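You operate a simulated robot arm through the tools that you are given. There is no shell and no other tool.

You are at the controls of a simulated two-armed robot. One attempt, no reset.

Task
Clamp and lock the tray, then lay in the two mushrooms before the jig that match the card.
Fine: stems up; set the size slide to the card's size.

It is judged by the outcome, as a careful person would: the job done as asked, and still so three seconds after it is handed in. It fails if anything else is knocked over, pushed out of place, dropped, spilled or broken.

Robot
Two 7-joint arms with fingered hands on one trunk, on a base that drives. Base frame: it is fixed to the floor where the robot stands at the start and does not move with it; the origin is under the middle of the robot, x ahead of it, y to its left, z up. Lengths are in m, angles in rad, forces in N, time in s.
The left shoulder is at the start at [0.021, 0.208, 1.323], the right one opposite. Places, roughly: card [1.75, -1.25, 0.75]; clamp lock [1.7, -1, 0.8]; clamp slide [1.7, -1.1, 0.8]; mushroom [1.5, -1, 0.75]; size slide [1.4, -1.2, 0.8]; tray [1.5, -1.25, 0.75]. Payload 5 kg a hand.
The tool frame of a hand sits at the grasp point between the pads (the TCP): z along the fingers, y along the line on which they close. The tips reach 0.048 m beyond it. Largest opening 0.16 m; the body of the gripper starts 0.056 m behind the TCP. The gripper is a hand of 4 fingers: y runs from the thumb to the fingers, the wrist lies at [-0.026, -0.142, -0.252] in the tool frame.
Orientation is that of the tool frame in the base frame, as [roll, pitch, yaw] about the fixed x, y, z axes, in that order (R = Rz(yaw) Ry(pitch) Rx(roll)). With the fingers straight down and the wrist toward the robot, the tool's x, y and z point along [0, 1, 0], [1, 0, 0] and [0, 0, -1] of the base frame.

Tools
- The arms move only by the tool send_rows. It takes "left_series", "right_series" or both (then of equal length, played together; a hand with none holds still); each is a list of rows, each a list of 2 entries, a list of its own where there are three numbers: the shift along the base's x, y, z in m, then the turn, a rotation vector about the base's x, y, z in degrees. In form: [[[dx, dy, dz], [ax, ay, az]], ...]. A call has 1 to 20 rows; each row is the pose to reach, as a shift and turn from the pose commanded when the call began. A row lasts 0.2 s, in which the tool goes at most 0.05 m and 0.15 rad; a call with a longer step from one row to the next is refused whole. Where a pose cannot be reached the arm comes as near as it can. A force on the tool above 40 N (or 10 N above the force at the start of the call, whichever is more), or a blocked arm, ends the call early, and 0.2 s more pass. In this call time passes only in rows, and 0.2 s behind the last. It gives the time, the measured TCP pose, the force on the tool (base axes), the opening and the grip force at its end, in the units of the frame above (readings bear some noise), with the torque about the TCP (base axes, N m) and any sound that the robot's microphone picked up, and new pictures: "views" is both (left out), scene, wrist or none (wrist: the cameras of the hands that moved).
- Cameras (640 x 400 px; columns grow to the right, rows downward): "scene" is now at [0.1007, -0.0065, 1.515]; the picture's right is [-0.07, -1.00, 0.00], its down [-0.56, 0.04, -0.83] and it looks along [0.83, -0.06, -0.56] (base axes); focal length 250 px, centre (320, 200). "left" rides on the left gripper at [-0.087, -0.133, -0.189] in its tool frame; the picture's right is [-0.83, -0.26, 0.49], its down [0.51, -0.71, 0.49] and it looks along [0.22, 0.66, 0.72] (tool axes); focal length 238 px, centre (320, 200). "right" rides on the right gripper at [0.086, -0.133, -0.189] in its tool frame; the picture's right is [-0.83, 0.26, -0.49], its down [-0.51, -0.71, 0.49] and it looks along [-0.22, 0.66, 0.72] (tool axes); focal length 238 px, centre (320, 200). There is no depth. A picture from a camera that has moved, and an enlarged one, comes with that camera's place and axes in the base frame and with its lens.
- slide_trunk(by): slides the trunk up (or, below 0, down) by that many m; the arms and the scene camera ride with it, the base frame stays. It gives what a move gives, with no picture.
- base_move(legs): drives the robot by 1 to 6 legs, each [ahead, left, turn to the left] in m, m and rad, along the robot's own axes; the way and the turn of a leg run together, so that a leg with both is an arc; at most 1.5 m and 3.142 rad a leg. The arms and the cameras ride along, it lands a little off, and it stops where it bumps. It gives what a move gives, and a new picture of the scene camera.
- curl_fingers(index, middle, ring, thumb_bend, thumb_turn, hand): sets how far each is bent, from 0 (flat) to 100 (curled in); at 30 the hand is open as for a grip, at 70 the pads meet at the TCP. One left out holds its place. A second passes; each finger stops where it meets its share of the squeeze, and holds until it gets a number again. It is the only way to open and close the hand. It gives what a move gives, with no picture; readings hold the bend of each and the force on the fingers (four entries, about 0 where the hand has none), thumb and palm. thumb_turn goes from beside the hand (0) to across from the fingers (100), as for a grip.
- turn_head(pan, tilt): turns the head with the scene camera to pan (to the left, within 1.501 rad either way) and tilt (down, from -0.506 to 1.204), counted from straight ahead of the robot. It gives what a move gives, and a new picture of the scene camera.
- inspect(camera, box): a new picture of the part [left, top, right, bottom] of that camera's present view, enlarged. It takes no simulated time.
- sign_off(): hands the job in; it is judged then, once.

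Places have to be worked out from the pictures, the camera data and where the tool is seen. Open the grippers and draw the arms clear of the work before you hand the job in, unless the task says otherwise.

The tools are called after "Call:" as name(argument=value, ...) on one line, values as JSON. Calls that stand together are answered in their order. send_rows: Moves the arms, as the interface text tells. Its arguments: {"type":"object","properties":{"left_series":{"type":"array","items":{"type":"array"}},"right_series":{"type":"array","items":{"type":"array"}},"views":{"type":"string","enum":["both","scene","wrist","none"]}},"required":[]} The other tools are called the same way: slide_trunk (by) slides the trunk up or down; curl_fingers (index, middle, ring, thumb_bend, thumb_turn, hand) moves the fingers one by one; base_move (legs) drives the base; turn_head (pan, tilt) turns the head that bears the scene camera; inspect (camera, box) takes an enlarged picture of a part of a camera's view; sign_off () hands the job in.

At the start:

```text
t: 0.0
left_eef_pos: [0.7887, 0.34, 1.0327]
left_orientation: [-3.141, 0.002, 1.571]
left_wrist_force: [-0.6, 0.5, -0.3]
left_torque: [-0.02, -0.01, 0.0]
left_finger_gap: 0.1597
left_finger_force: 0.0
left_shape: jaw
left_bend: [30.0, 30.0, 30.0, 30.0, 98.0]
left_finger forces: [0.0, 0.0, 0.0, 0.1, 0.0, 0.0]
right_eef_pos: [0.5764, -0.2953, 1.0296]
right_orientation: [3.141, 0.001, 1.571]
right_wrist_force: [0.3, 0.1, 0.2]
right_torque: [0.01, -0.01, 0.0]
right_finger_gap: 0.1597
right_finger_force: 0.0
right_shape: jaw
right_bend: [30.0, 30.0, 30.0, 30.0, 98.0]
right_finger forces: [0.1, 0.0, 0.0, 0.1, 0.0, 0.0]
trunk travel left (down, up): [-0.325, 0.365]
robot x, y, heading: [-0.0009, 0.0011, -0.004]
head pan, tilt: [-0.075, 0.593]
```

scene: 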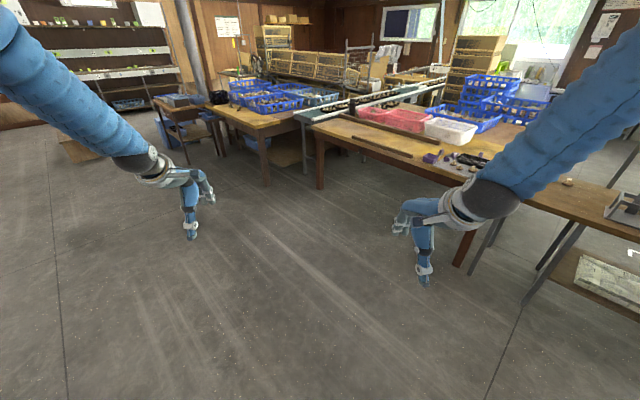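
right: 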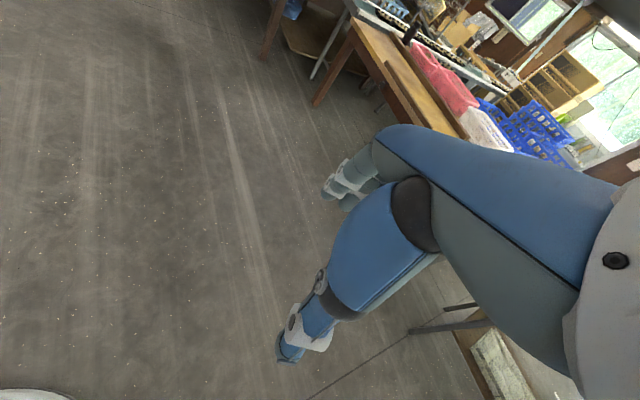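
left: 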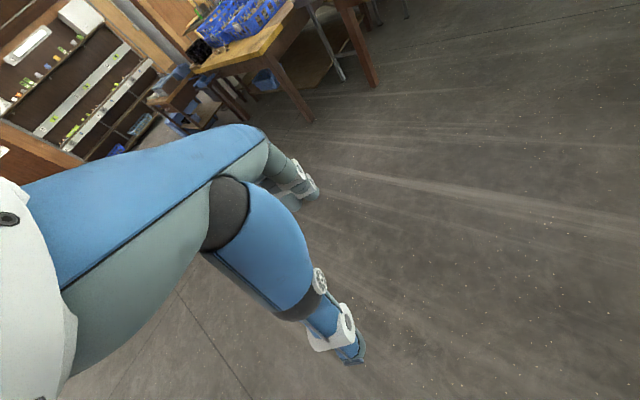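

The work lies to the right and ahead, at about [1.5, -1.1]. I turn the head toward it before driving.

Call:
turn_head(pan=-0.67, tilt=0.45)

```text
t: 1.0
left_eef_pos: [0.7884, 0.3417, 1.0329]
left_orientation: [3.14, 0.003, 1.572]
left_wrist_force: [-0.6, 0.6, -0.1]
left_torque: [0.03, -0.01, 0.02]
left_finger_gap: 0.1596
left_finger_force: 0.0
left_shape: jaw
left_bend: [30.0, 30.0, 30.0, 30.0, 98.0]
left_finger forces: [0.0, 0.0, 0.1, 0.1, 0.0, 0.1]
right_eef_pos: [0.5777, -0.2957, 1.0292]
right_orientation: [-3.141, 0.0, 1.571]
right_wrist_force: [0.2, 0.7, 0.5]
right_torque: [0.04, 0.03, -0.04]
right_finger_gap: 0.1596
right_finger_force: 0.1
right_shape: jaw
right_bend: [30.0, 30.0, 30.0, 30.0, 98.0]
right_finger forces: [0.0, 0.0, 0.1, 0.1, 0.0, 0.0]
trunk travel left (down, up): [-0.325, 0.365]
robot x, y, heading: [-0.0003, -0.0011, 0.001]
head pan, tilt: [-0.67, 0.45]
camera scene: at [0.0844, -0.0569, 1.5279], right [-0.62, -0.78, 0.0], down [-0.34, 0.27, -0.9], along [0.71, -0.56, -0.44], focal length 250 px, centre (320, 200)
```

scene: 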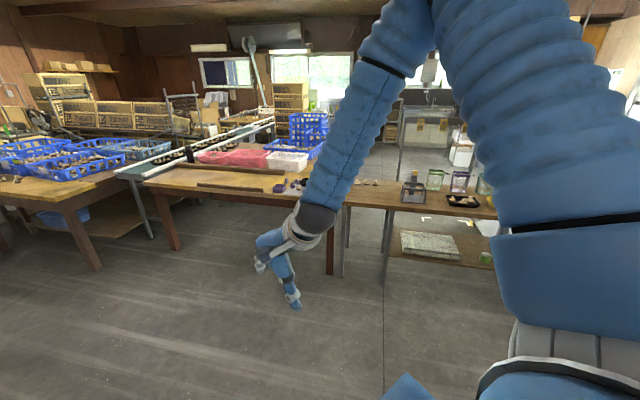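

The table edge runs obliquely, from about (2.5, -0.16) to (1.17, -1.13), so facing it means a heading of about -0.95. I drive to a spot roughly 0.95 m back from the edge and turn toward it to look.

Call:
base_move(legs=[[0.86, -0.17, 0], [0, 0, -0.95]])

Call:
turn_head(pan=0.0, tilt=0.6)

```text
t: 8.0
left_eef_pos: [1.5365, -0.6961, 1.0327]
left_orientation: [3.141, 0.0, 0.545]
left_wrist_force: [1.0, -0.4, 0.0]
left_torque: [0.01, -0.08, 0.05]
left_finger_gap: 0.1596
left_finger_force: 0.1
left_shape: jaw
left_bend: [30.0, 30.0, 30.0, 30.0, 98.0]
left_finger forces: [0.0, 0.0, 0.0, 0.0, 0.0, 0.0]
right_eef_pos: [0.8836, -0.8447, 1.028]
right_orientation: [-3.141, -0.002, 0.547]
right_wrist_force: [-1.1, -0.3, -0.5]
right_torque: [0.0, -0.02, -0.05]
right_finger_gap: 0.1597
right_finger_force: 0.0
right_shape: jaw
right_bend: [30.0, 30.0, 30.0, 30.0, 98.0]
right_finger forces: [0.0, 0.0, 0.1, 0.0, 0.1, 0.1]
trunk travel left (down, up): [-0.325, 0.365]
robot x, y, heading: [0.8382, -0.1991, -1.026]
head pan, tilt: [-0.67, 0.45]
camera scene: at [0.8322, -0.2985, 1.5279], right [-0.99, 0.12, 0.0], down [0.05, 0.43, -0.9], along [-0.11, -0.89, -0.44], focal length 250 px, centre (320, 200)
```

scene: 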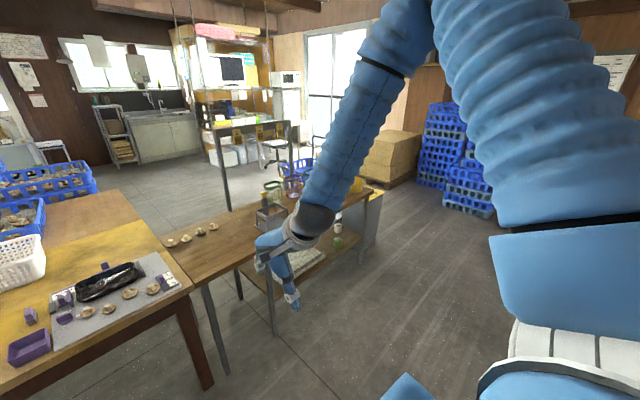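

```text
t: 9.1
left_eef_pos: [1.5375, -0.6959, 1.0321]
left_orientation: [-3.141, -0.001, 0.547]
left_wrist_force: [0.3, 0.0, -0.1]
left_torque: [0.03, 0.03, 0.01]
left_finger_gap: 0.1594
left_finger_force: 0.1
left_shape: jaw
left_bend: [30.0, 30.0, 30.0, 30.0, 98.0]
left_finger forces: [0.1, 0.0, 0.0, 0.0, 0.2, 0.0]
right_eef_pos: [0.8839, -0.8445, 1.0287]
right_orientation: [3.141, -0.001, 0.547]
right_wrist_force: [0.1, -0.2, 0.1]
right_torque: [0.0, 0.0, -0.02]
right_finger_gap: 0.1599
right_finger_force: 0.1
right_shape: jaw
right_bend: [30.0, 30.0, 30.0, 30.0, 98.0]
right_finger forces: [0.0, 0.0, 0.0, 0.1, 0.1, 0.1]
trunk travel left (down, up): [-0.325, 0.365]
robot x, y, heading: [0.839, -0.1947, -1.022]
head pan, tilt: [0.0, 0.6]
camera scene: at [0.8897, -0.2827, 1.5144], right [-0.85, -0.52, 0.0], down [-0.29, 0.48, -0.82], along [0.43, -0.71, -0.57], focal length 250 px, centre (320, 200)
```

scene: 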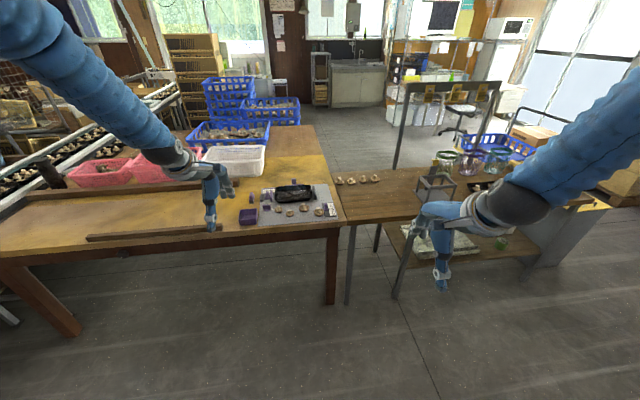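

The jig is visible on the table near pixels (240–345, 180–230). I zoom in on it.

Call:
inspect(camera="scene", box=[220, 165, 350, 240])

```text
4.92 times, centred on (285, 202) of scene
camera zoom: at [0.8897, -0.2827, 1.5144], right [-0.85, -0.52, 0.0], down [-0.29, 0.48, -0.82], along [0.43, -0.71, -0.57], focal length 1229 px, centre (492, 188)
```

zoom: 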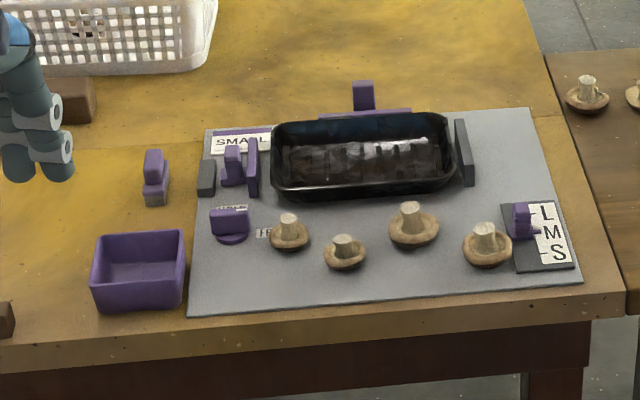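

The four candidate mushrooms stand on the plate, the clamp is at the left, the lock with a label at the front left, and the L/M/S slide at the right. The card is half hidden behind the clamp. I pull the left hand back for clearance, then turn square to the table and drive nearer.

Call:
send_rows(left_series=[[[-0.025, 0.041, 0], [0, 0, 0]], [[-0.05, 0.082, 0], [0, 0, 0]], [[-0.075, 0.123, 0], [0, 0, 0]], [[-0.1, 0.164, 0], [0, 0, 0]], [[-0.125, 0.205, 0], [0, 0, 0]]], views="none")

Call:
base_move(legs=[[0, 0, 0.167], [0.5, -0.07, 0]])

Call:
turn_head(pan=0.0, tilt=0.85)

```text
t: 10.3
left_eef_pos: [1.4106, -0.4906, 1.0329]
left_orientation: [3.141, 0.002, 0.546]
left_wrist_force: [0.0, -0.6, 0.8]
left_torque: [-0.02, -0.02, -0.01]
left_finger_gap: 0.1598
left_finger_force: 0.1
left_shape: jaw
left_bend: [30.0, 30.0, 30.0, 30.0, 98.0]
left_finger forces: [0.0, 0.1, 0.1, 0.0, 0.0, 0.0]
right_eef_pos: [0.8834, -0.8439, 1.0304]
right_orientation: [3.141, -0.001, 0.545]
right_wrist_force: [-0.7, 1.3, 0.8]
right_torque: [-0.03, -0.04, 0.0]
right_finger_gap: 0.1596
right_finger_force: 0.0
right_shape: jaw
right_bend: [30.0, 30.0, 30.0, 30.0, 98.0]
right_finger forces: [0.0, 0.0, 0.1, 0.0, 0.1, 0.0]
trunk travel left (down, up): [-0.325, 0.365]
robot x, y, heading: [0.8378, -0.1987, -1.027]
head pan, tilt: [0.0, 0.6]
```

```text
t: 13.9
left_eef_pos: [1.7194, -0.8288, 1.032]
left_orientation: [-3.138, 0.001, 0.7]
left_wrist_force: [1.2, -0.2, 0.4]
left_torque: [0.02, 0.05, -0.03]
left_finger_gap: 0.16
left_finger_force: 0.0
left_shape: jaw
left_bend: [30.0, 30.0, 30.0, 30.0, 98.0]
left_finger forces: [0.1, 0.1, 0.0, 0.0, 0.0, 0.0]
right_eef_pos: [1.2491, -1.2556, 1.0292]
right_orientation: [-3.141, -0.002, 0.698]
right_wrist_force: [1.3, -0.1, -1.1]
right_torque: [0.05, 0.01, 0.02]
right_finger_gap: 0.1596
right_finger_force: 0.1
right_shape: jaw
right_bend: [30.0, 30.0, 30.0, 30.0, 98.0]
right_finger forces: [0.1, 0.0, 0.0, 0.0, 0.1, 0.0]
trunk travel left (down, up): [-0.325, 0.365]
robot x, y, heading: [1.1051, -0.6286, -0.872]
head pan, tilt: [0.0, 0.6]
camera scene: at [1.1719, -0.7004, 1.5143], right [-0.77, -0.64, 0.0], down [-0.36, 0.43, -0.82], along [0.53, -0.63, -0.57], focal length 250 px, centre (320, 200)
```

scene: 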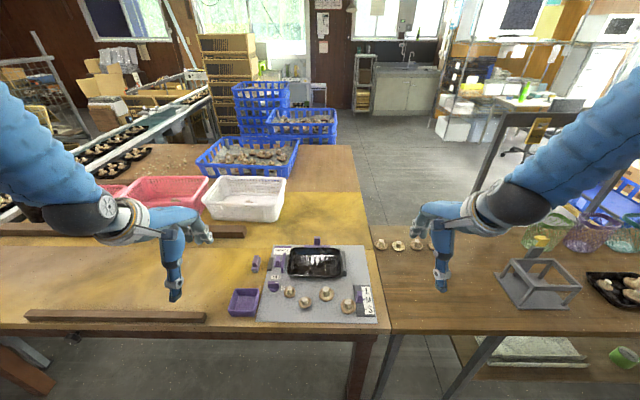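

```text
t: 14.7
left_eef_pos: [1.719, -0.8272, 1.033]
left_orientation: [3.141, -0.002, 0.696]
left_wrist_force: [0.4, -0.1, 0.1]
left_torque: [-0.01, 0.0, 0.01]
left_finger_gap: 0.1598
left_finger_force: 0.1
left_shape: jaw
left_bend: [30.0, 30.0, 30.0, 30.0, 98.0]
left_finger forces: [0.0, 0.0, 0.0, 0.1, 0.0, 0.0]
right_eef_pos: [1.2506, -1.2567, 1.0291]
right_orientation: [3.141, -0.003, 0.697]
right_wrist_force: [-0.1, 0.2, -0.7]
right_torque: [-0.02, -0.01, 0.03]
right_finger_gap: 0.16
right_finger_force: 0.1
right_shape: jaw
right_bend: [30.0, 30.0, 30.0, 30.0, 98.0]
right_finger forces: [0.0, 0.0, 0.1, 0.1, 0.0, 0.1]
trunk travel left (down, up): [-0.325, 0.365]
robot x, y, heading: [1.1055, -0.6266, -0.868]
head pan, tilt: [0.0, 0.85]
camera scene: at [1.1647, -0.6916, 1.4936], right [-0.77, -0.64, 0.0], down [-0.48, 0.58, -0.66], along [0.42, -0.51, -0.75], focal length 250 px, centre (320, 200)
```

scene: 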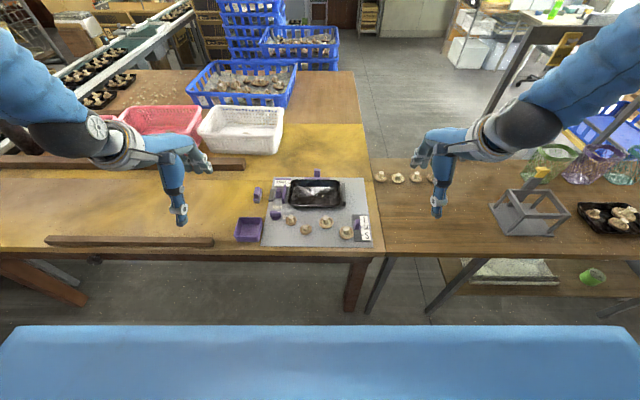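

The jig is now in front of me between the hands. I zoom in for the card and the details.

Call:
inspect(camera="scene", box=[228, 165, 380, 260])

Call:
inspect(camera="scene", box=[262, 170, 302, 195])

Call:
inspect(camera="scene", box=[250, 185, 298, 225])

```text
4.21 times, centred on (304, 212) of scene
camera zoom: at [1.1647, -0.6916, 1.4936], right [-0.77, -0.64, 0.0], down [-0.48, 0.58, -0.66], along [0.42, -0.51, -0.75], focal length 1051 px, centre (387, 147)
```

zoom: 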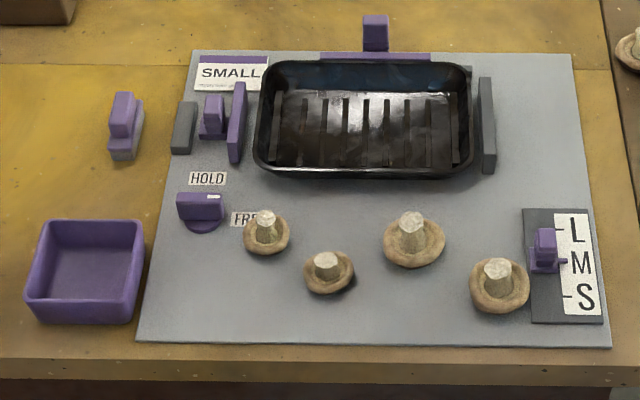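

```text
16.00 times, centred on (282, 182) of scene
camera zoom: at [1.1647, -0.6916, 1.4936], right [-0.77, -0.64, 0.0], down [-0.48, 0.58, -0.66], along [0.42, -0.51, -0.75], focal length 3994 px, centre (928, 480)
```

zoom: 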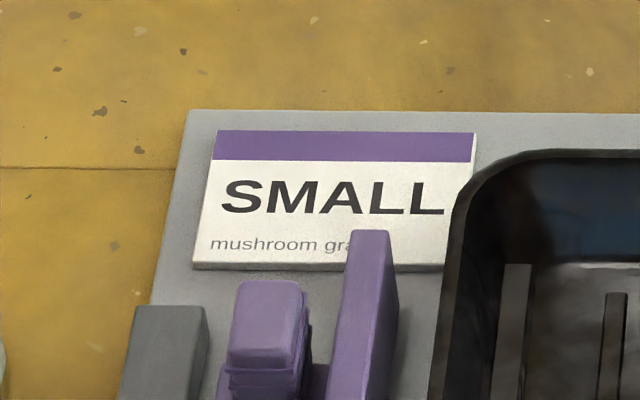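

```text
10.00 times, centred on (274, 205) of scene
camera zoom: at [1.1647, -0.6916, 1.4936], right [-0.77, -0.64, 0.0], down [-0.48, 0.58, -0.66], along [0.42, -0.51, -0.75], focal length 2497 px, centre (780, 150)
```

zoom: 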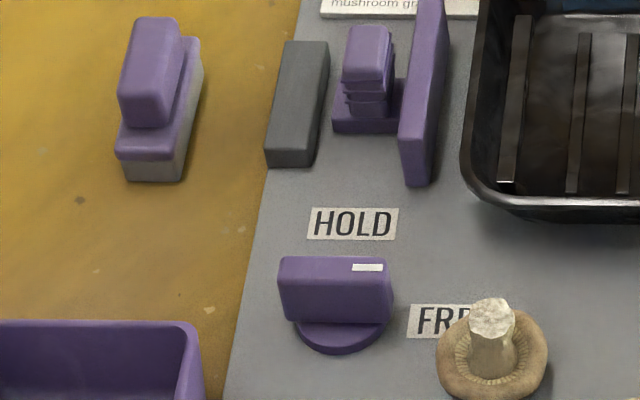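

The card reads SMALL, the lock is at FREE (its mark points right) with HOLD behind it, and the size slide sits at M. I look closer at the size slide, the mushrooms and the shape of the hands.

Call:
inspect(camera="scene", box=[280, 205, 376, 250])

Call:
inspect(camera="scene", box=[390, 110, 500, 230])

Call:
inspect(camera="left", box=[0, 0, 640, 400])

Call:
inspect(camera="right", box=[0, 0, 640, 400])

```text
6.67 times, centred on (328, 228) of scene
camera zoom: at [1.1647, -0.6916, 1.4936], right [-0.77, -0.64, 0.0], down [-0.48, 0.58, -0.66], along [0.42, -0.51, -0.75], focal length 1664 px, centre (267, 17)
```

zoom: 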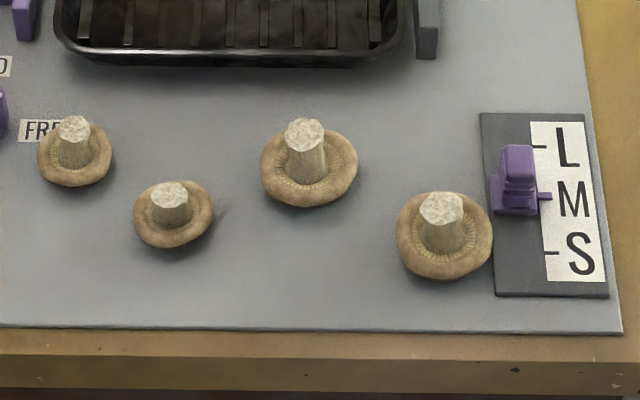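

```text
3.33 times, centred on (445, 170) of scene
camera zoom: at [1.1647, -0.6916, 1.4936], right [-0.77, -0.64, 0.0], down [-0.48, 0.58, -0.66], along [0.42, -0.51, -0.75], focal length 832 px, centre (-97, 300)
```

zoom: 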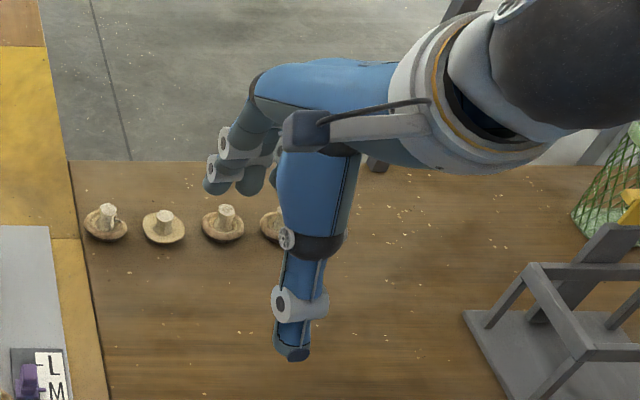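

```text
1.00 times, centred on (320, 200) of left (not enlarged: the box is as wide or as high as the picture)
camera zoom: at [1.5652, -0.7806, 1.2215], right [-0.81, -0.34, -0.49], down [-0.07, 0.87, -0.49], along [0.59, -0.36, -0.72], focal length 238 px, centre (320, 200)
```

zoom: 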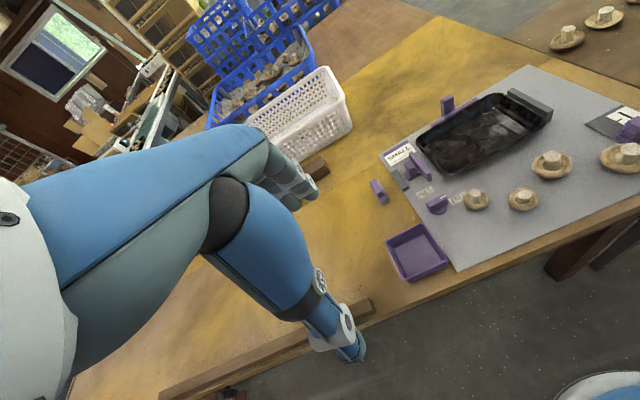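

```text
1.00 times, centred on (320, 200) of right (not enlarged: the box is as wide or as high as the picture)
camera zoom: at [1.2315, -1.0981, 1.2192], right [-0.47, -0.73, 0.49], down [-0.84, 0.22, -0.49], along [0.25, -0.64, -0.72], focal length 238 px, centre (320, 200)
```

zoom: 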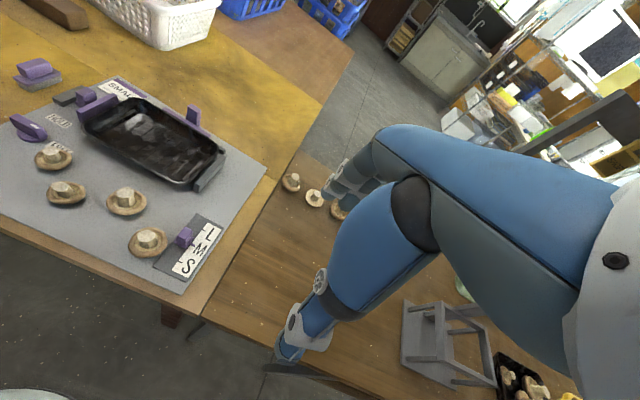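

Small caps are the two on the left (first and second from the lock); the other two are clearly bigger. To learn the hand's geometry I close the left hand in free air and look.

Call:
curl_fingers(hand="left", index=70, middle=70, ring=70, thumb_bend=70, thumb_turn=100)

Call:
inspect(camera="scene", box=[90, 110, 230, 240])

Call:
inspect(camera="left", box=[0, 0, 640, 400])

```text
t: 15.7
left_eef_pos: [1.719, -0.8275, 1.0323]
left_orientation: [-3.142, 0.001, 0.697]
left_wrist_force: [1.0, 0.0, 0.4]
left_torque: [0.02, 0.0, 0.02]
left_finger_gap: 0.0135
left_finger_force: 0.1
left_shape: fingers
left_bend: [70.0, 70.0, 70.0, 70.0, 100.0]
left_finger forces: [0.0, 0.0, 0.0, 0.2, 0.0, 0.0]
right_eef_pos: [1.2502, -1.2557, 1.0295]
right_orientation: [3.141, 0.0, 0.698]
right_wrist_force: [-0.3, -0.2, 1.0]
right_torque: [0.02, 0.0, 0.05]
right_finger_gap: 0.1597
right_finger_force: 0.0
right_shape: jaw
right_bend: [30.0, 30.0, 30.0, 30.0, 98.0]
right_finger forces: [0.1, 0.0, 0.0, 0.0, 0.0, 0.0]
trunk travel left (down, up): [-0.325, 0.365]
robot x, y, heading: [1.1093, -0.6215, -0.868]
head pan, tilt: [0.0, 0.85]
```

```text
3.08 times, centred on (160, 175) of scene
camera zoom: at [1.1649, -0.6919, 1.4935], right [-0.77, -0.64, 0.0], down [-0.48, 0.58, -0.66], along [0.42, -0.51, -0.75], focal length 768 px, centre (812, 277)
```

zoom: 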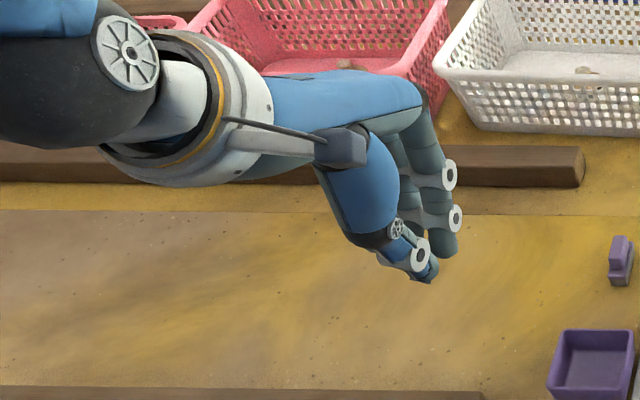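

```text
1.00 times, centred on (320, 200) of left (not enlarged: the box is as wide or as high as the picture)
camera zoom: at [1.5654, -0.7809, 1.2214], right [-0.81, -0.34, -0.49], down [-0.07, 0.87, -0.49], along [0.59, -0.36, -0.72], focal length 238 px, centre (320, 200)
```

zoom: 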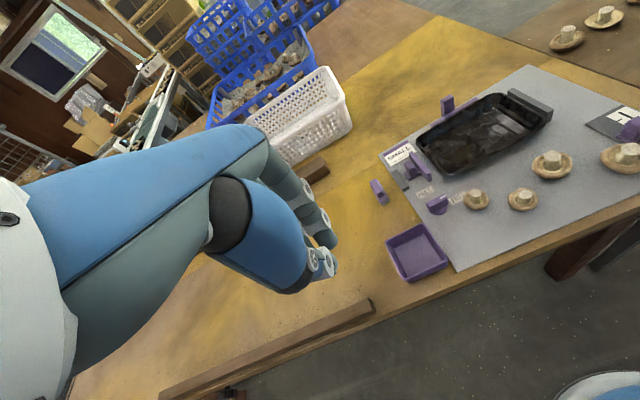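

The pinch closes as expected and the tips hang about 4–5 cm below the TCP. I zoom with the left wrist camera to triangulate the jig parts.

Call:
inspect(camera="left", box=[360, 90, 500, 220])

Call:
inspect(camera="right", box=[0, 70, 260, 300])

```text
3.08 times, centred on (430, 155) of left
camera zoom: at [1.5654, -0.7809, 1.2214], right [-0.81, -0.34, -0.49], down [-0.07, 0.87, -0.49], along [0.59, -0.36, -0.72], focal length 733 px, centre (-18, 338)
```

zoom: 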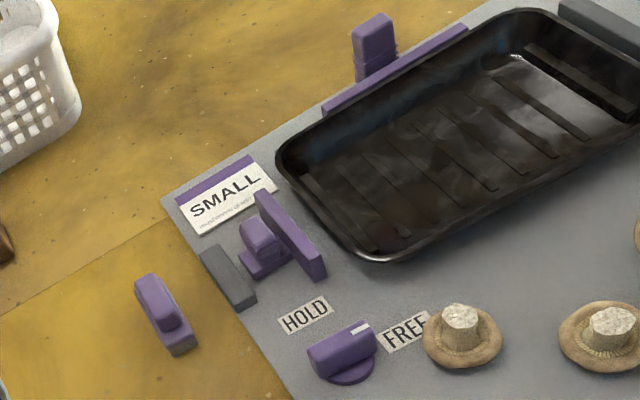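

```text
1.74 times, centred on (130, 185) of right
camera zoom: at [1.2316, -1.0983, 1.219], right [-0.47, -0.73, 0.49], down [-0.84, 0.22, -0.49], along [0.25, -0.64, -0.72], focal length 414 px, centre (650, 226)
```

zoom: 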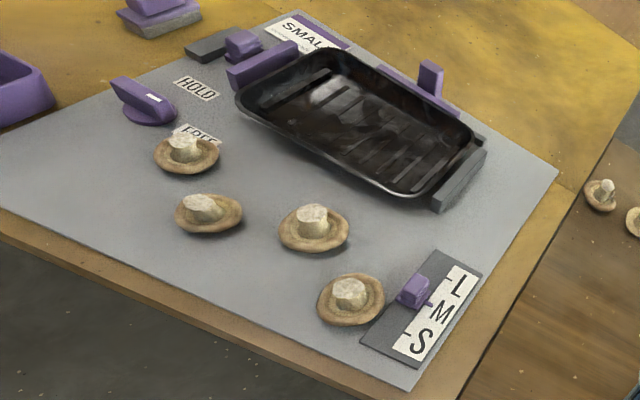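

Triangulation gives: plate z≈0.753, clamp knob top ≈(1.722,-1.104,0.785), end block top ≈0.767, lock knob ≈(1.655,-1.022,0.78). I look closely at the left fingertips to learn their offsets from the TCP.

Call:
inspect(camera="left", box=[240, 150, 380, 310])

Call:
inspect(camera="scene", box=[155, 125, 205, 175])

```text
2.50 times, centred on (310, 230) of left
camera zoom: at [1.5654, -0.7809, 1.2214], right [-0.81, -0.34, -0.49], down [-0.07, 0.87, -0.49], along [0.59, -0.36, -0.72], focal length 596 px, centre (345, 125)
```

zoom: 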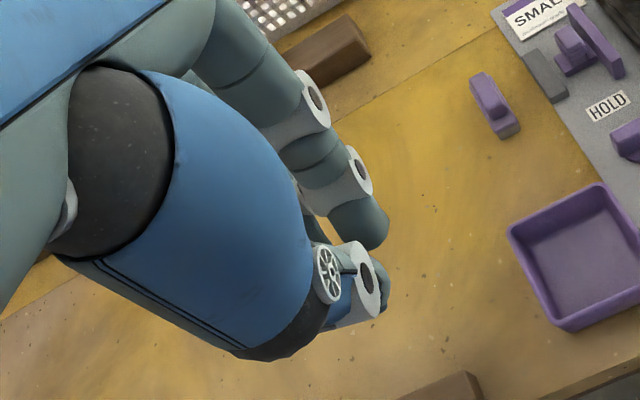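

```text
8.00 times, centred on (180, 150) of scene
camera zoom: at [1.1649, -0.6919, 1.4935], right [-0.77, -0.64, 0.0], down [-0.48, 0.58, -0.66], along [0.42, -0.51, -0.75], focal length 1997 px, centre (1440, 600)
```

zoom: 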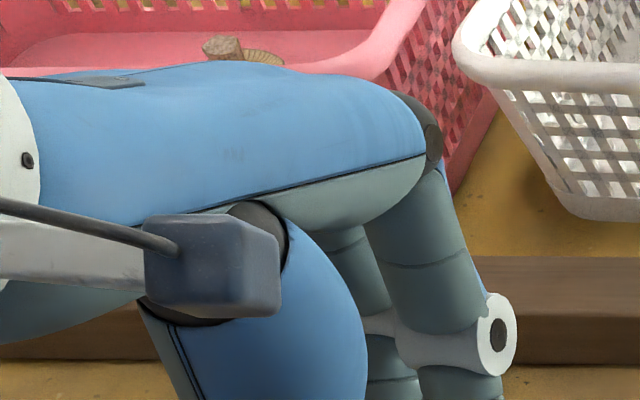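

Index tip is about (-0.01, 0.006, 0.043) in the tool frame, but the thumb hangs lower. I form a pointing hand: middle and ring fully curled, thumb swung aside, and then check it.

Call:
curl_fingers(hand="left", index=60, middle=100, ring=100, thumb_bend=60, thumb_turn=0)

Call:
inspect(camera="left", box=[160, 100, 400, 360])

Call:
inspect(camera="scene", box=[90, 110, 230, 240])

```text
t: 16.7
left_eef_pos: [1.7177, -0.827, 1.0322]
left_orientation: [3.141, 0.0, 0.7]
left_wrist_force: [-0.5, 0.6, 0.8]
left_torque: [-0.03, -0.03, -0.03]
left_finger_gap: 0.1706
left_finger_force: 0.0
left_shape: fingers
left_bend: [60.0, 100.0, 100.0, 60.0, 0.0]
left_finger forces: [0.1, 0.0, 0.0, 0.1, 0.0, 0.0]
right_eef_pos: [1.2506, -1.2556, 1.0289]
right_orientation: [3.141, 0.001, 0.698]
right_wrist_force: [-0.1, 0.9, 1.1]
right_torque: [-0.01, 0.01, -0.04]
right_finger_gap: 0.1598
right_finger_force: 0.0
right_shape: jaw
right_bend: [30.0, 30.0, 30.0, 30.0, 98.0]
right_finger forces: [0.0, 0.0, 0.0, 0.0, 0.0, 0.1]
trunk travel left (down, up): [-0.325, 0.365]
robot x, y, heading: [1.1084, -0.6286, -0.872]
head pan, tilt: [0.0, 0.85]
```

```text
1.54 times, centred on (280, 230) of left
camera zoom: at [1.5654, -0.7809, 1.2214], right [-0.81, -0.34, -0.49], down [-0.07, 0.87, -0.49], along [0.59, -0.36, -0.72], focal length 367 px, centre (382, 154)
```

zoom: 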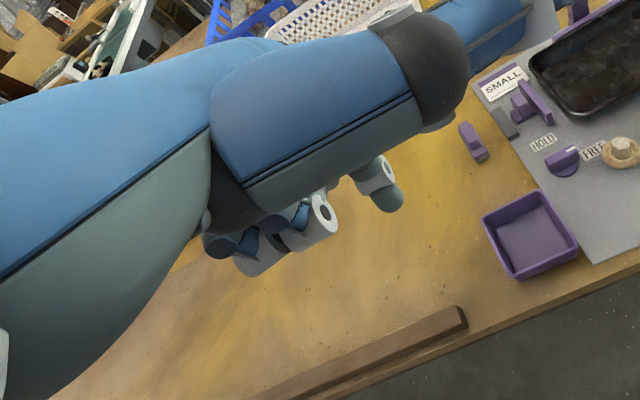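

```text
3.08 times, centred on (160, 175) of scene
camera zoom: at [1.1649, -0.6919, 1.4935], right [-0.77, -0.64, 0.0], down [-0.48, 0.58, -0.66], along [0.42, -0.51, -0.75], focal length 768 px, centre (812, 277)
```

zoom: 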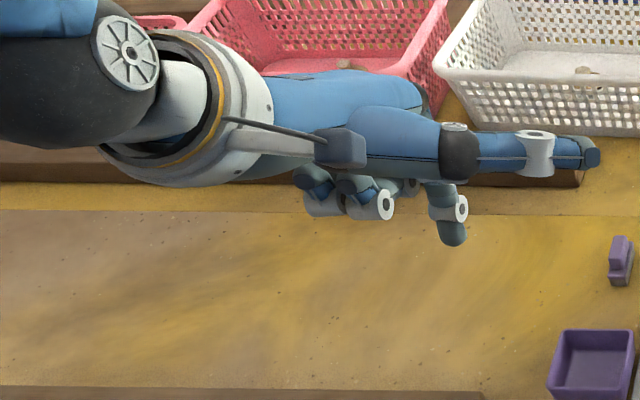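

The index now hangs alone, tip at about (-0.005, 0.029, 0.052) in the tool frame, and the thumb lies out of the way. I move the left hand so the index is just left of the clamp knob, and descend part way.

Call:
send_rows(left_series=[[[0.003, -0.046, 0], [0, 0, 0]], [[0.005, -0.092, 0], [0, 0, 0]], [[0.008, -0.138, 0], [0, 0, 0]], [[0.011, -0.184, 0], [0, 0, 0]], [[0.013, -0.23, 0], [0, 0, 0]], [[0.013, -0.23, -0.045], [0, 0, 0]], [[0.013, -0.23, -0.09], [0, 0, 0]], [[0.013, -0.23, -0.13], [0, 0, 0]], [[0.013, -0.23, -0.15], [0, 0, 0]]], views="both")

Call:
inspect(camera="scene", box=[230, 140, 330, 220])

Call:
inspect(camera="left", box=[230, 130, 390, 270])

```text
t: 18.7
left_eef_pos: [1.7323, -1.0586, 0.8777]
left_orientation: [-3.141, -0.001, 0.699]
left_wrist_force: [0.9, -0.4, 1.5]
left_torque: [0.1, 0.07, -0.01]
left_finger_gap: 0.171
left_finger_force: 0.0
left_shape: fingers
left_bend: [60.0, 100.0, 100.0, 60.0, 0.0]
left_finger forces: [0.0, 0.0, 0.1, 0.0, 0.0, 0.0]
right_eef_pos: [1.2497, -1.257, 1.0292]
right_orientation: [3.141, -0.002, 0.698]
right_wrist_force: [-0.3, 0.7, 0.3]
right_torque: [0.02, -0.02, 0.01]
right_finger_gap: 0.1595
right_finger_force: 0.1
right_shape: jaw
right_bend: [30.0, 30.0, 30.0, 30.0, 98.0]
right_finger forces: [0.0, 0.0, 0.0, 0.0, 0.0, 0.1]
trunk travel left (down, up): [-0.325, 0.365]
robot x, y, heading: [1.1067, -0.6242, -0.872]
head pan, tilt: [0.0, 0.85]
camera scene: at [1.165, -0.6922, 1.4935], right [-0.77, -0.64, 0.0], down [-0.48, 0.58, -0.66], along [0.42, -0.51, -0.75], focal length 250 px, centre (320, 200)
camera left: at [1.579, -1.0125, 1.0676], right [-0.81, -0.34, -0.49], down [-0.07, 0.87, -0.49], along [0.59, -0.36, -0.72], focal length 238 px, centre (320, 200)
```

scene: 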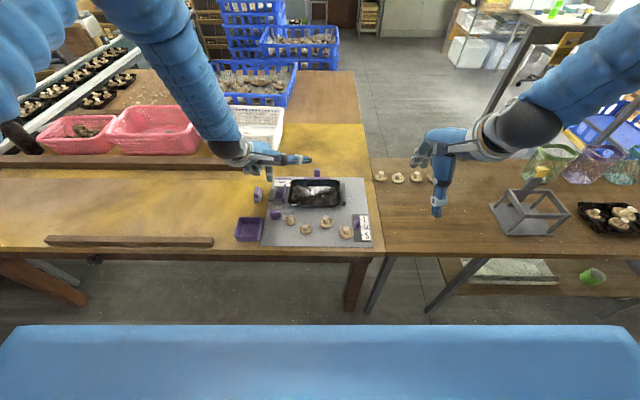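
left: 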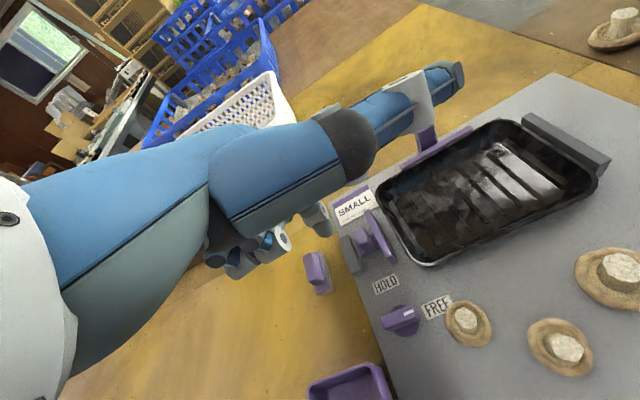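

```text
5.00 times, centred on (280, 180) of scene
camera zoom: at [1.165, -0.6922, 1.4935], right [-0.77, -0.64, 0.0], down [-0.48, 0.58, -0.66], along [0.42, -0.51, -0.75], focal length 1248 px, centre (520, 300)
```

zoom: 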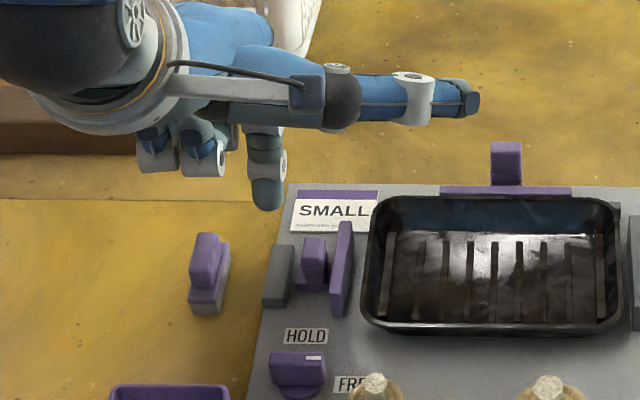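

```text
2.86 times, centred on (310, 200) of left
camera zoom: at [1.579, -1.0125, 1.0676], right [-0.81, -0.34, -0.49], down [-0.07, 0.87, -0.49], along [0.59, -0.36, -0.72], focal length 681 px, centre (349, 200)
```

zoom: 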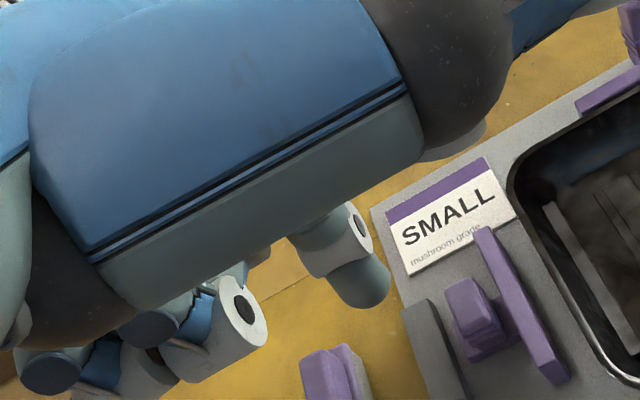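

The index is placed just left of the knob and above the end block as planned. I lower it slowly toward about 2 cm above the plate.

Call:
send_rows(left_series=[[[0, 0, -0.02], [0, 0, 0]], [[0, 0, -0.035], [0, 0, 0]], [[0, 0, -0.042], [0, 0, 0]], [[0, 0, -0.047], [0, 0, 0]], [[0, 0, -0.05], [0, 0, 0]]], views="none")

Call:
inspect(camera="scene", box=[240, 160, 320, 220])

Call:
inspect(camera="left", box=[270, 160, 390, 260])

```text
t: 19.9
left_eef_pos: [1.7306, -1.0581, 0.8325]
left_orientation: [-3.14, -0.001, 0.698]
left_wrist_force: [0.1, -0.9, 1.4]
left_torque: [-0.02, 0.02, -0.01]
left_finger_gap: 0.1712
left_finger_force: 0.0
left_shape: fingers
left_bend: [60.0, 100.0, 100.0, 60.0, 0.0]
left_finger forces: [0.1, 0.0, 0.0, 0.0, 0.1, 0.0]
right_eef_pos: [1.2501, -1.2562, 1.0291]
right_orientation: [3.141, -0.001, 0.7]
right_wrist_force: [0.1, 0.2, 1.0]
right_torque: [0.02, 0.03, -0.01]
right_finger_gap: 0.1596
right_finger_force: 0.1
right_shape: jaw
right_bend: [30.0, 30.0, 30.0, 30.0, 98.0]
right_finger forces: [0.1, 0.0, 0.0, 0.1, 0.1, 0.0]
trunk travel left (down, up): [-0.325, 0.365]
robot x, y, heading: [1.1072, -0.6254, -0.874]
head pan, tilt: [0.0, 0.85]
```

```text
6.67 times, centred on (280, 190) of scene
camera zoom: at [1.1649, -0.692, 1.4935], right [-0.77, -0.64, 0.0], down [-0.48, 0.58, -0.66], along [0.42, -0.51, -0.75], focal length 1664 px, centre (587, 267)
```

zoom: 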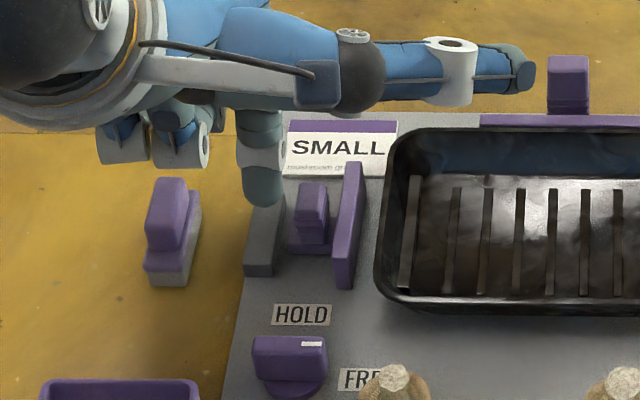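

```text
4.00 times, centred on (330, 210) of left
camera zoom: at [1.578, -1.0116, 1.0209], right [-0.81, -0.34, -0.49], down [-0.07, 0.87, -0.49], along [0.59, -0.36, -0.72], focal length 953 px, centre (280, 160)
```

zoom: 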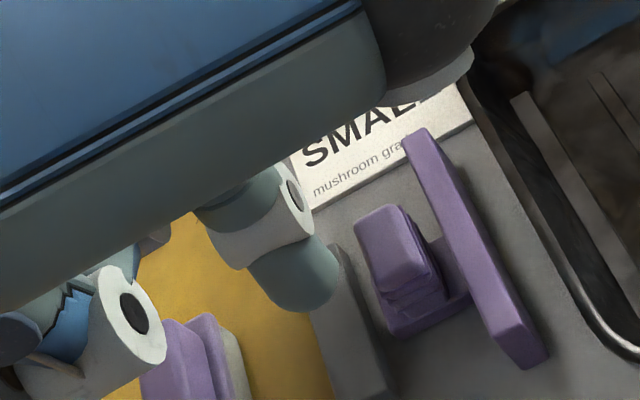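

The tip is about 0.78, above the block and level with the knob. I lower another 9 mm in tiny steps, watching for contact.

Call:
send_rows(left_series=[[[0, 0, -0.003], [0, 0, 0]], [[0, 0, -0.006], [0, 0, 0]], [[0, 0, -0.009], [0, 0, 0]], [[0, 0, -0.009], [0, 0, 0]]], views="none")

Call:
inspect(camera="left", box=[270, 160, 390, 260])

```text
t: 20.9
left_eef_pos: [1.7311, -1.0568, 0.8213]
left_orientation: [3.141, 0.0, 0.697]
left_wrist_force: [-0.4, -0.4, -0.5]
left_torque: [0.0, -0.01, -0.02]
left_finger_gap: 0.1711
left_finger_force: 0.0
left_shape: fingers
left_bend: [60.0, 100.0, 100.0, 60.0, 0.0]
left_finger forces: [0.1, 0.1, 0.0, 0.0, 0.1, 0.0]
right_eef_pos: [1.25, -1.2563, 1.0297]
right_orientation: [-3.14, -0.002, 0.699]
right_wrist_force: [0.0, -0.9, -0.5]
right_torque: [-0.01, -0.02, -0.01]
right_finger_gap: 0.1595
right_finger_force: 0.1
right_shape: jaw
right_bend: [30.0, 30.0, 30.0, 30.0, 98.0]
right_finger forces: [0.0, 0.0, 0.0, 0.0, 0.1, 0.0]
trunk travel left (down, up): [-0.325, 0.365]
robot x, y, heading: [1.1047, -0.6249, -0.87]
head pan, tilt: [0.0, 0.85]
```

```text
4.00 times, centred on (330, 210) of left
camera zoom: at [1.5781, -1.0106, 1.0119], right [-0.81, -0.34, -0.49], down [-0.07, 0.87, -0.49], along [0.59, -0.36, -0.72], focal length 953 px, centre (280, 160)
```

zoom: 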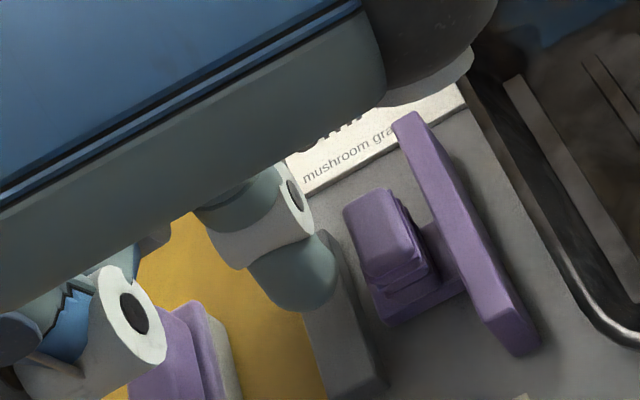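

No contact yet with tip ≈0.77; good height to push the knob's side. I push toward the right (along the table) in small steps.

Call:
send_rows(left_series=[[[-0.003, -0.0026, 0], [0, 0, 0]], [[-0.006, -0.0051, 0], [0, 0, 0]], [[-0.0092, -0.0077, 0], [0, 0, 0]], [[-0.0115, -0.0096, 0], [0, 0, 0]], [[-0.0138, -0.0116, 0], [0, 0, 0]]], views="none")

Call:
inspect(camera="left", box=[270, 160, 390, 260])

Call:
inspect(camera="scene", box=[255, 160, 355, 220])

```text
t: 22.1
left_eef_pos: [1.7172, -1.068, 0.8228]
left_orientation: [-3.139, 0.001, 0.698]
left_wrist_force: [0.8, -0.1, -0.4]
left_torque: [0.05, -0.08, 0.02]
left_finger_gap: 0.1709
left_finger_force: 0.1
left_shape: fingers
left_bend: [60.0, 100.0, 100.0, 60.0, 0.0]
left_finger forces: [1.1, 0.1, 0.0, 0.1, 0.0, 0.0]
right_eef_pos: [1.2496, -1.2563, 1.0282]
right_orientation: [3.14, -0.003, 0.698]
right_wrist_force: [0.5, -0.6, -0.2]
right_torque: [-0.01, -0.03, -0.03]
right_finger_gap: 0.1595
right_finger_force: 0.1
right_shape: jaw
right_bend: [30.0, 30.0, 30.0, 30.0, 98.0]
right_finger forces: [0.0, 0.0, 0.0, 0.0, 0.0, 0.0]
trunk travel left (down, up): [-0.325, 0.365]
robot x, y, heading: [1.1063, -0.6243, -0.873]
head pan, tilt: [0.0, 0.85]
```

```text
4.00 times, centred on (330, 210) of left
camera zoom: at [1.5646, -1.0218, 1.0121], right [-0.81, -0.34, -0.49], down [-0.07, 0.87, -0.49], along [0.59, -0.36, -0.72], focal length 953 px, centre (280, 160)
```

zoom: 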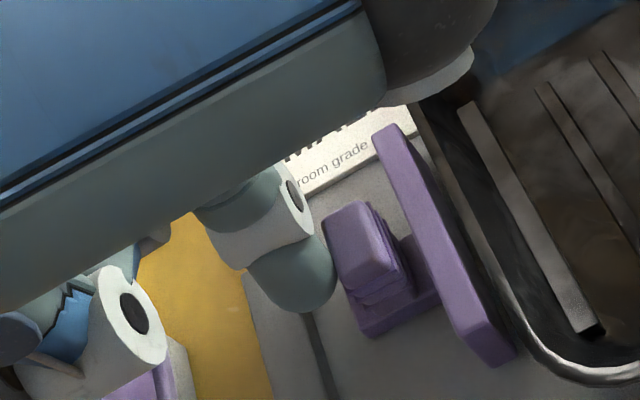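

```text
6.40 times, centred on (305, 190) of scene
camera zoom: at [1.1648, -0.6922, 1.4935], right [-0.77, -0.64, 0.0], down [-0.48, 0.58, -0.66], along [0.42, -0.51, -0.75], focal length 1598 px, centre (416, 264)
```

zoom: 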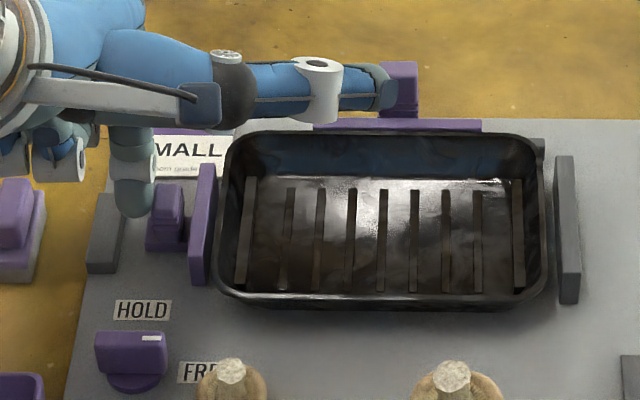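

The jaw has moved with the finger and only about 1 N is felt; the thumb passes well above the rear post. I keep pushing in small steps.

Call:
send_rows(left_series=[[[-0.0023, -0.0019, 0], [0, 0, 0]], [[-0.0046, -0.0039, 0], [0, 0, 0]], [[-0.0069, -0.0058, 0], [0, 0, 0]], [[-0.0092, -0.0077, 0], [0, 0, 0]]], views="none")

Call:
inspect(camera="scene", box=[255, 160, 355, 220])

```text
t: 23.1
left_eef_pos: [1.7082, -1.0764, 0.824]
left_orientation: [-3.141, -0.002, 0.699]
left_wrist_force: [1.1, 1.1, -0.5]
left_torque: [0.07, -0.01, 0.05]
left_finger_gap: 0.1712
left_finger_force: 0.8
left_shape: fingers
left_bend: [60.0, 100.0, 100.0, 60.0, 0.0]
left_finger forces: [0.9, 0.0, 0.0, 0.0, 0.0, 0.0]
right_eef_pos: [1.251, -1.2561, 1.0286]
right_orientation: [3.141, -0.003, 0.7]
right_wrist_force: [-0.5, 0.3, 1.0]
right_torque: [0.0, -0.01, -0.01]
right_finger_gap: 0.1596
right_finger_force: 0.1
right_shape: jaw
right_bend: [30.0, 30.0, 30.0, 30.0, 98.0]
right_finger forces: [0.1, 0.0, 0.0, 0.0, 0.1, 0.0]
trunk travel left (down, up): [-0.325, 0.365]
robot x, y, heading: [1.1065, -0.6236, -0.873]
head pan, tilt: [0.0, 0.85]
```

```text
6.40 times, centred on (305, 190) of scene
camera zoom: at [1.1648, -0.6921, 1.4935], right [-0.77, -0.64, 0.0], down [-0.48, 0.58, -0.66], along [0.42, -0.51, -0.75], focal length 1598 px, centre (416, 264)
```

zoom: 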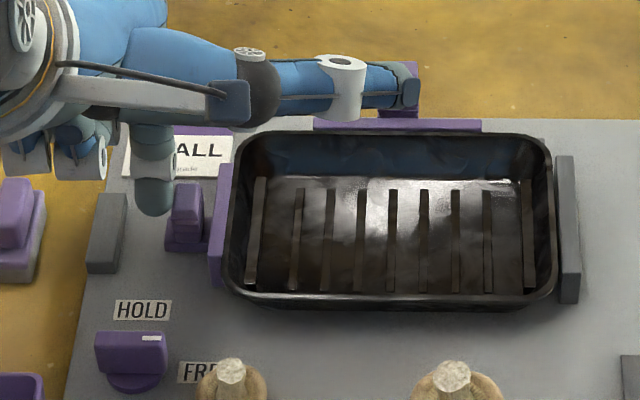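

The jaw now pushes the tray, with the right stop a few millimetres away. I continue gently until it is solid.

Call:
send_rows(left_series=[[[-0.0015, -0.0013, 0], [0, 0, 0]], [[-0.0031, -0.0026, 0], [0, 0, 0]], [[-0.0046, -0.0039, 0], [0, 0, 0]], [[-0.0061, -0.0051, 0], [0, 0, 0]]], views="none")

Call:
inspect(camera="scene", box=[255, 160, 355, 220])

```text
t: 24.1
left_eef_pos: [1.7033, -1.0809, 0.8239]
left_orientation: [3.141, 0.0, 0.697]
left_wrist_force: [1.1, 0.5, 0.6]
left_torque: [0.04, -0.03, 0.03]
left_finger_gap: 0.1709
left_finger_force: 0.4
left_shape: fingers
left_bend: [60.0, 100.0, 100.0, 60.0, 0.0]
left_finger forces: [1.2, 0.0, 0.1, 0.0, 0.0, 0.0]
right_eef_pos: [1.2512, -1.2565, 1.0298]
right_orientation: [3.141, -0.003, 0.697]
right_wrist_force: [-0.2, -0.1, 0.3]
right_torque: [0.05, 0.04, -0.01]
right_finger_gap: 0.1598
right_finger_force: 0.1
right_shape: jaw
right_bend: [30.0, 30.0, 30.0, 30.0, 98.0]
right_finger forces: [0.0, 0.0, 0.1, 0.0, 0.0, 0.0]
trunk travel left (down, up): [-0.325, 0.365]
robot x, y, heading: [1.109, -0.6241, -0.871]
head pan, tilt: [0.0, 0.85]
```

```text
6.40 times, centred on (305, 190) of scene
camera zoom: at [1.1649, -0.692, 1.4935], right [-0.77, -0.64, 0.0], down [-0.48, 0.58, -0.66], along [0.42, -0.51, -0.75], focal length 1598 px, centre (416, 264)
```

zoom: 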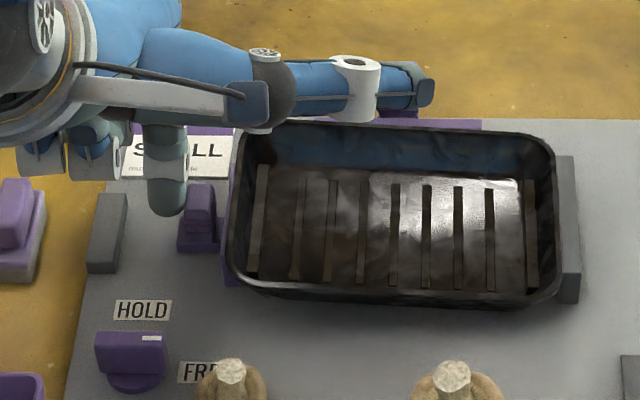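

The tray seems to have tilted or turned slightly, with the jaw going under its left rim. I look at it from both cameras before doing anything more.

Call:
inspect(camera="left", box=[260, 100, 620, 300])

Call:
inspect(camera="right", box=[0, 70, 200, 200])

Call:
inspect(camera="scene", box=[280, 175, 305, 212])

```text
1.78 times, centred on (440, 200) of left
camera zoom: at [1.5497, -1.0352, 1.0124], right [-0.81, -0.34, -0.49], down [-0.07, 0.87, -0.49], along [0.59, -0.36, -0.72], focal length 424 px, centre (107, 200)
```

zoom: 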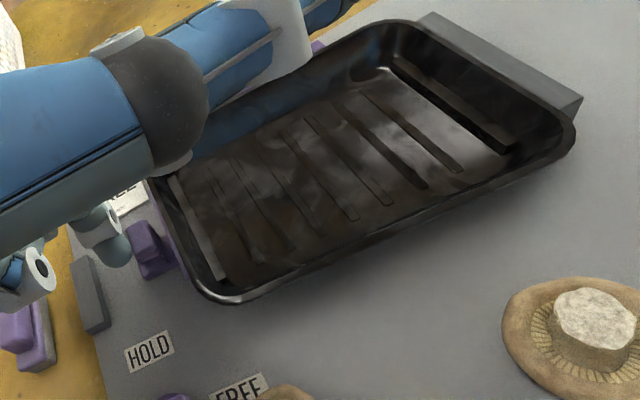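

```text
3.08 times, centred on (100, 135) of right
camera zoom: at [1.2316, -1.0985, 1.219], right [-0.47, -0.73, 0.49], down [-0.84, 0.22, -0.49], along [0.25, -0.64, -0.72], focal length 733 px, centre (997, 400)
```

zoom: 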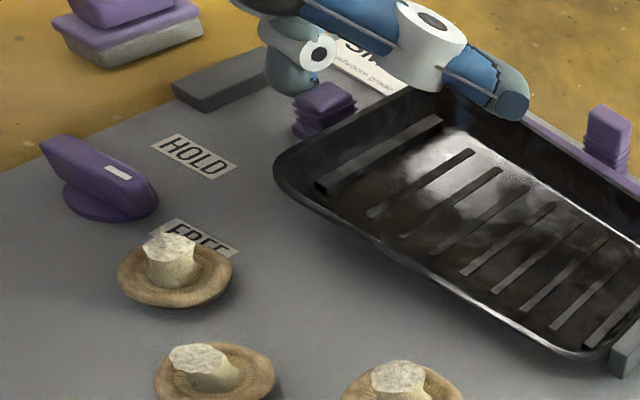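

```text
10.81 times, centred on (292, 194) of scene
camera zoom: at [1.1649, -0.692, 1.4935], right [-0.77, -0.64, 0.0], down [-0.48, 0.58, -0.66], along [0.42, -0.51, -0.75], focal length 2699 px, centre (617, 270)
```

zoom: 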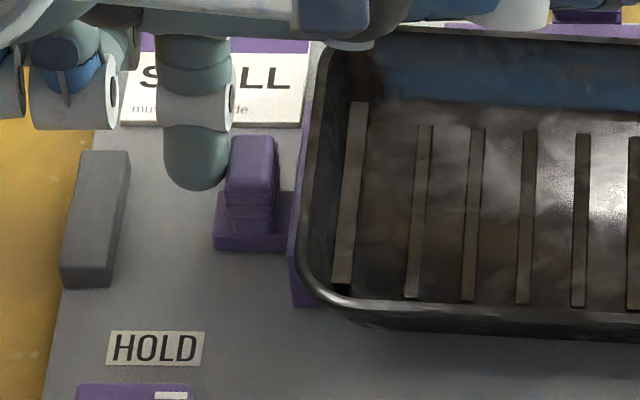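

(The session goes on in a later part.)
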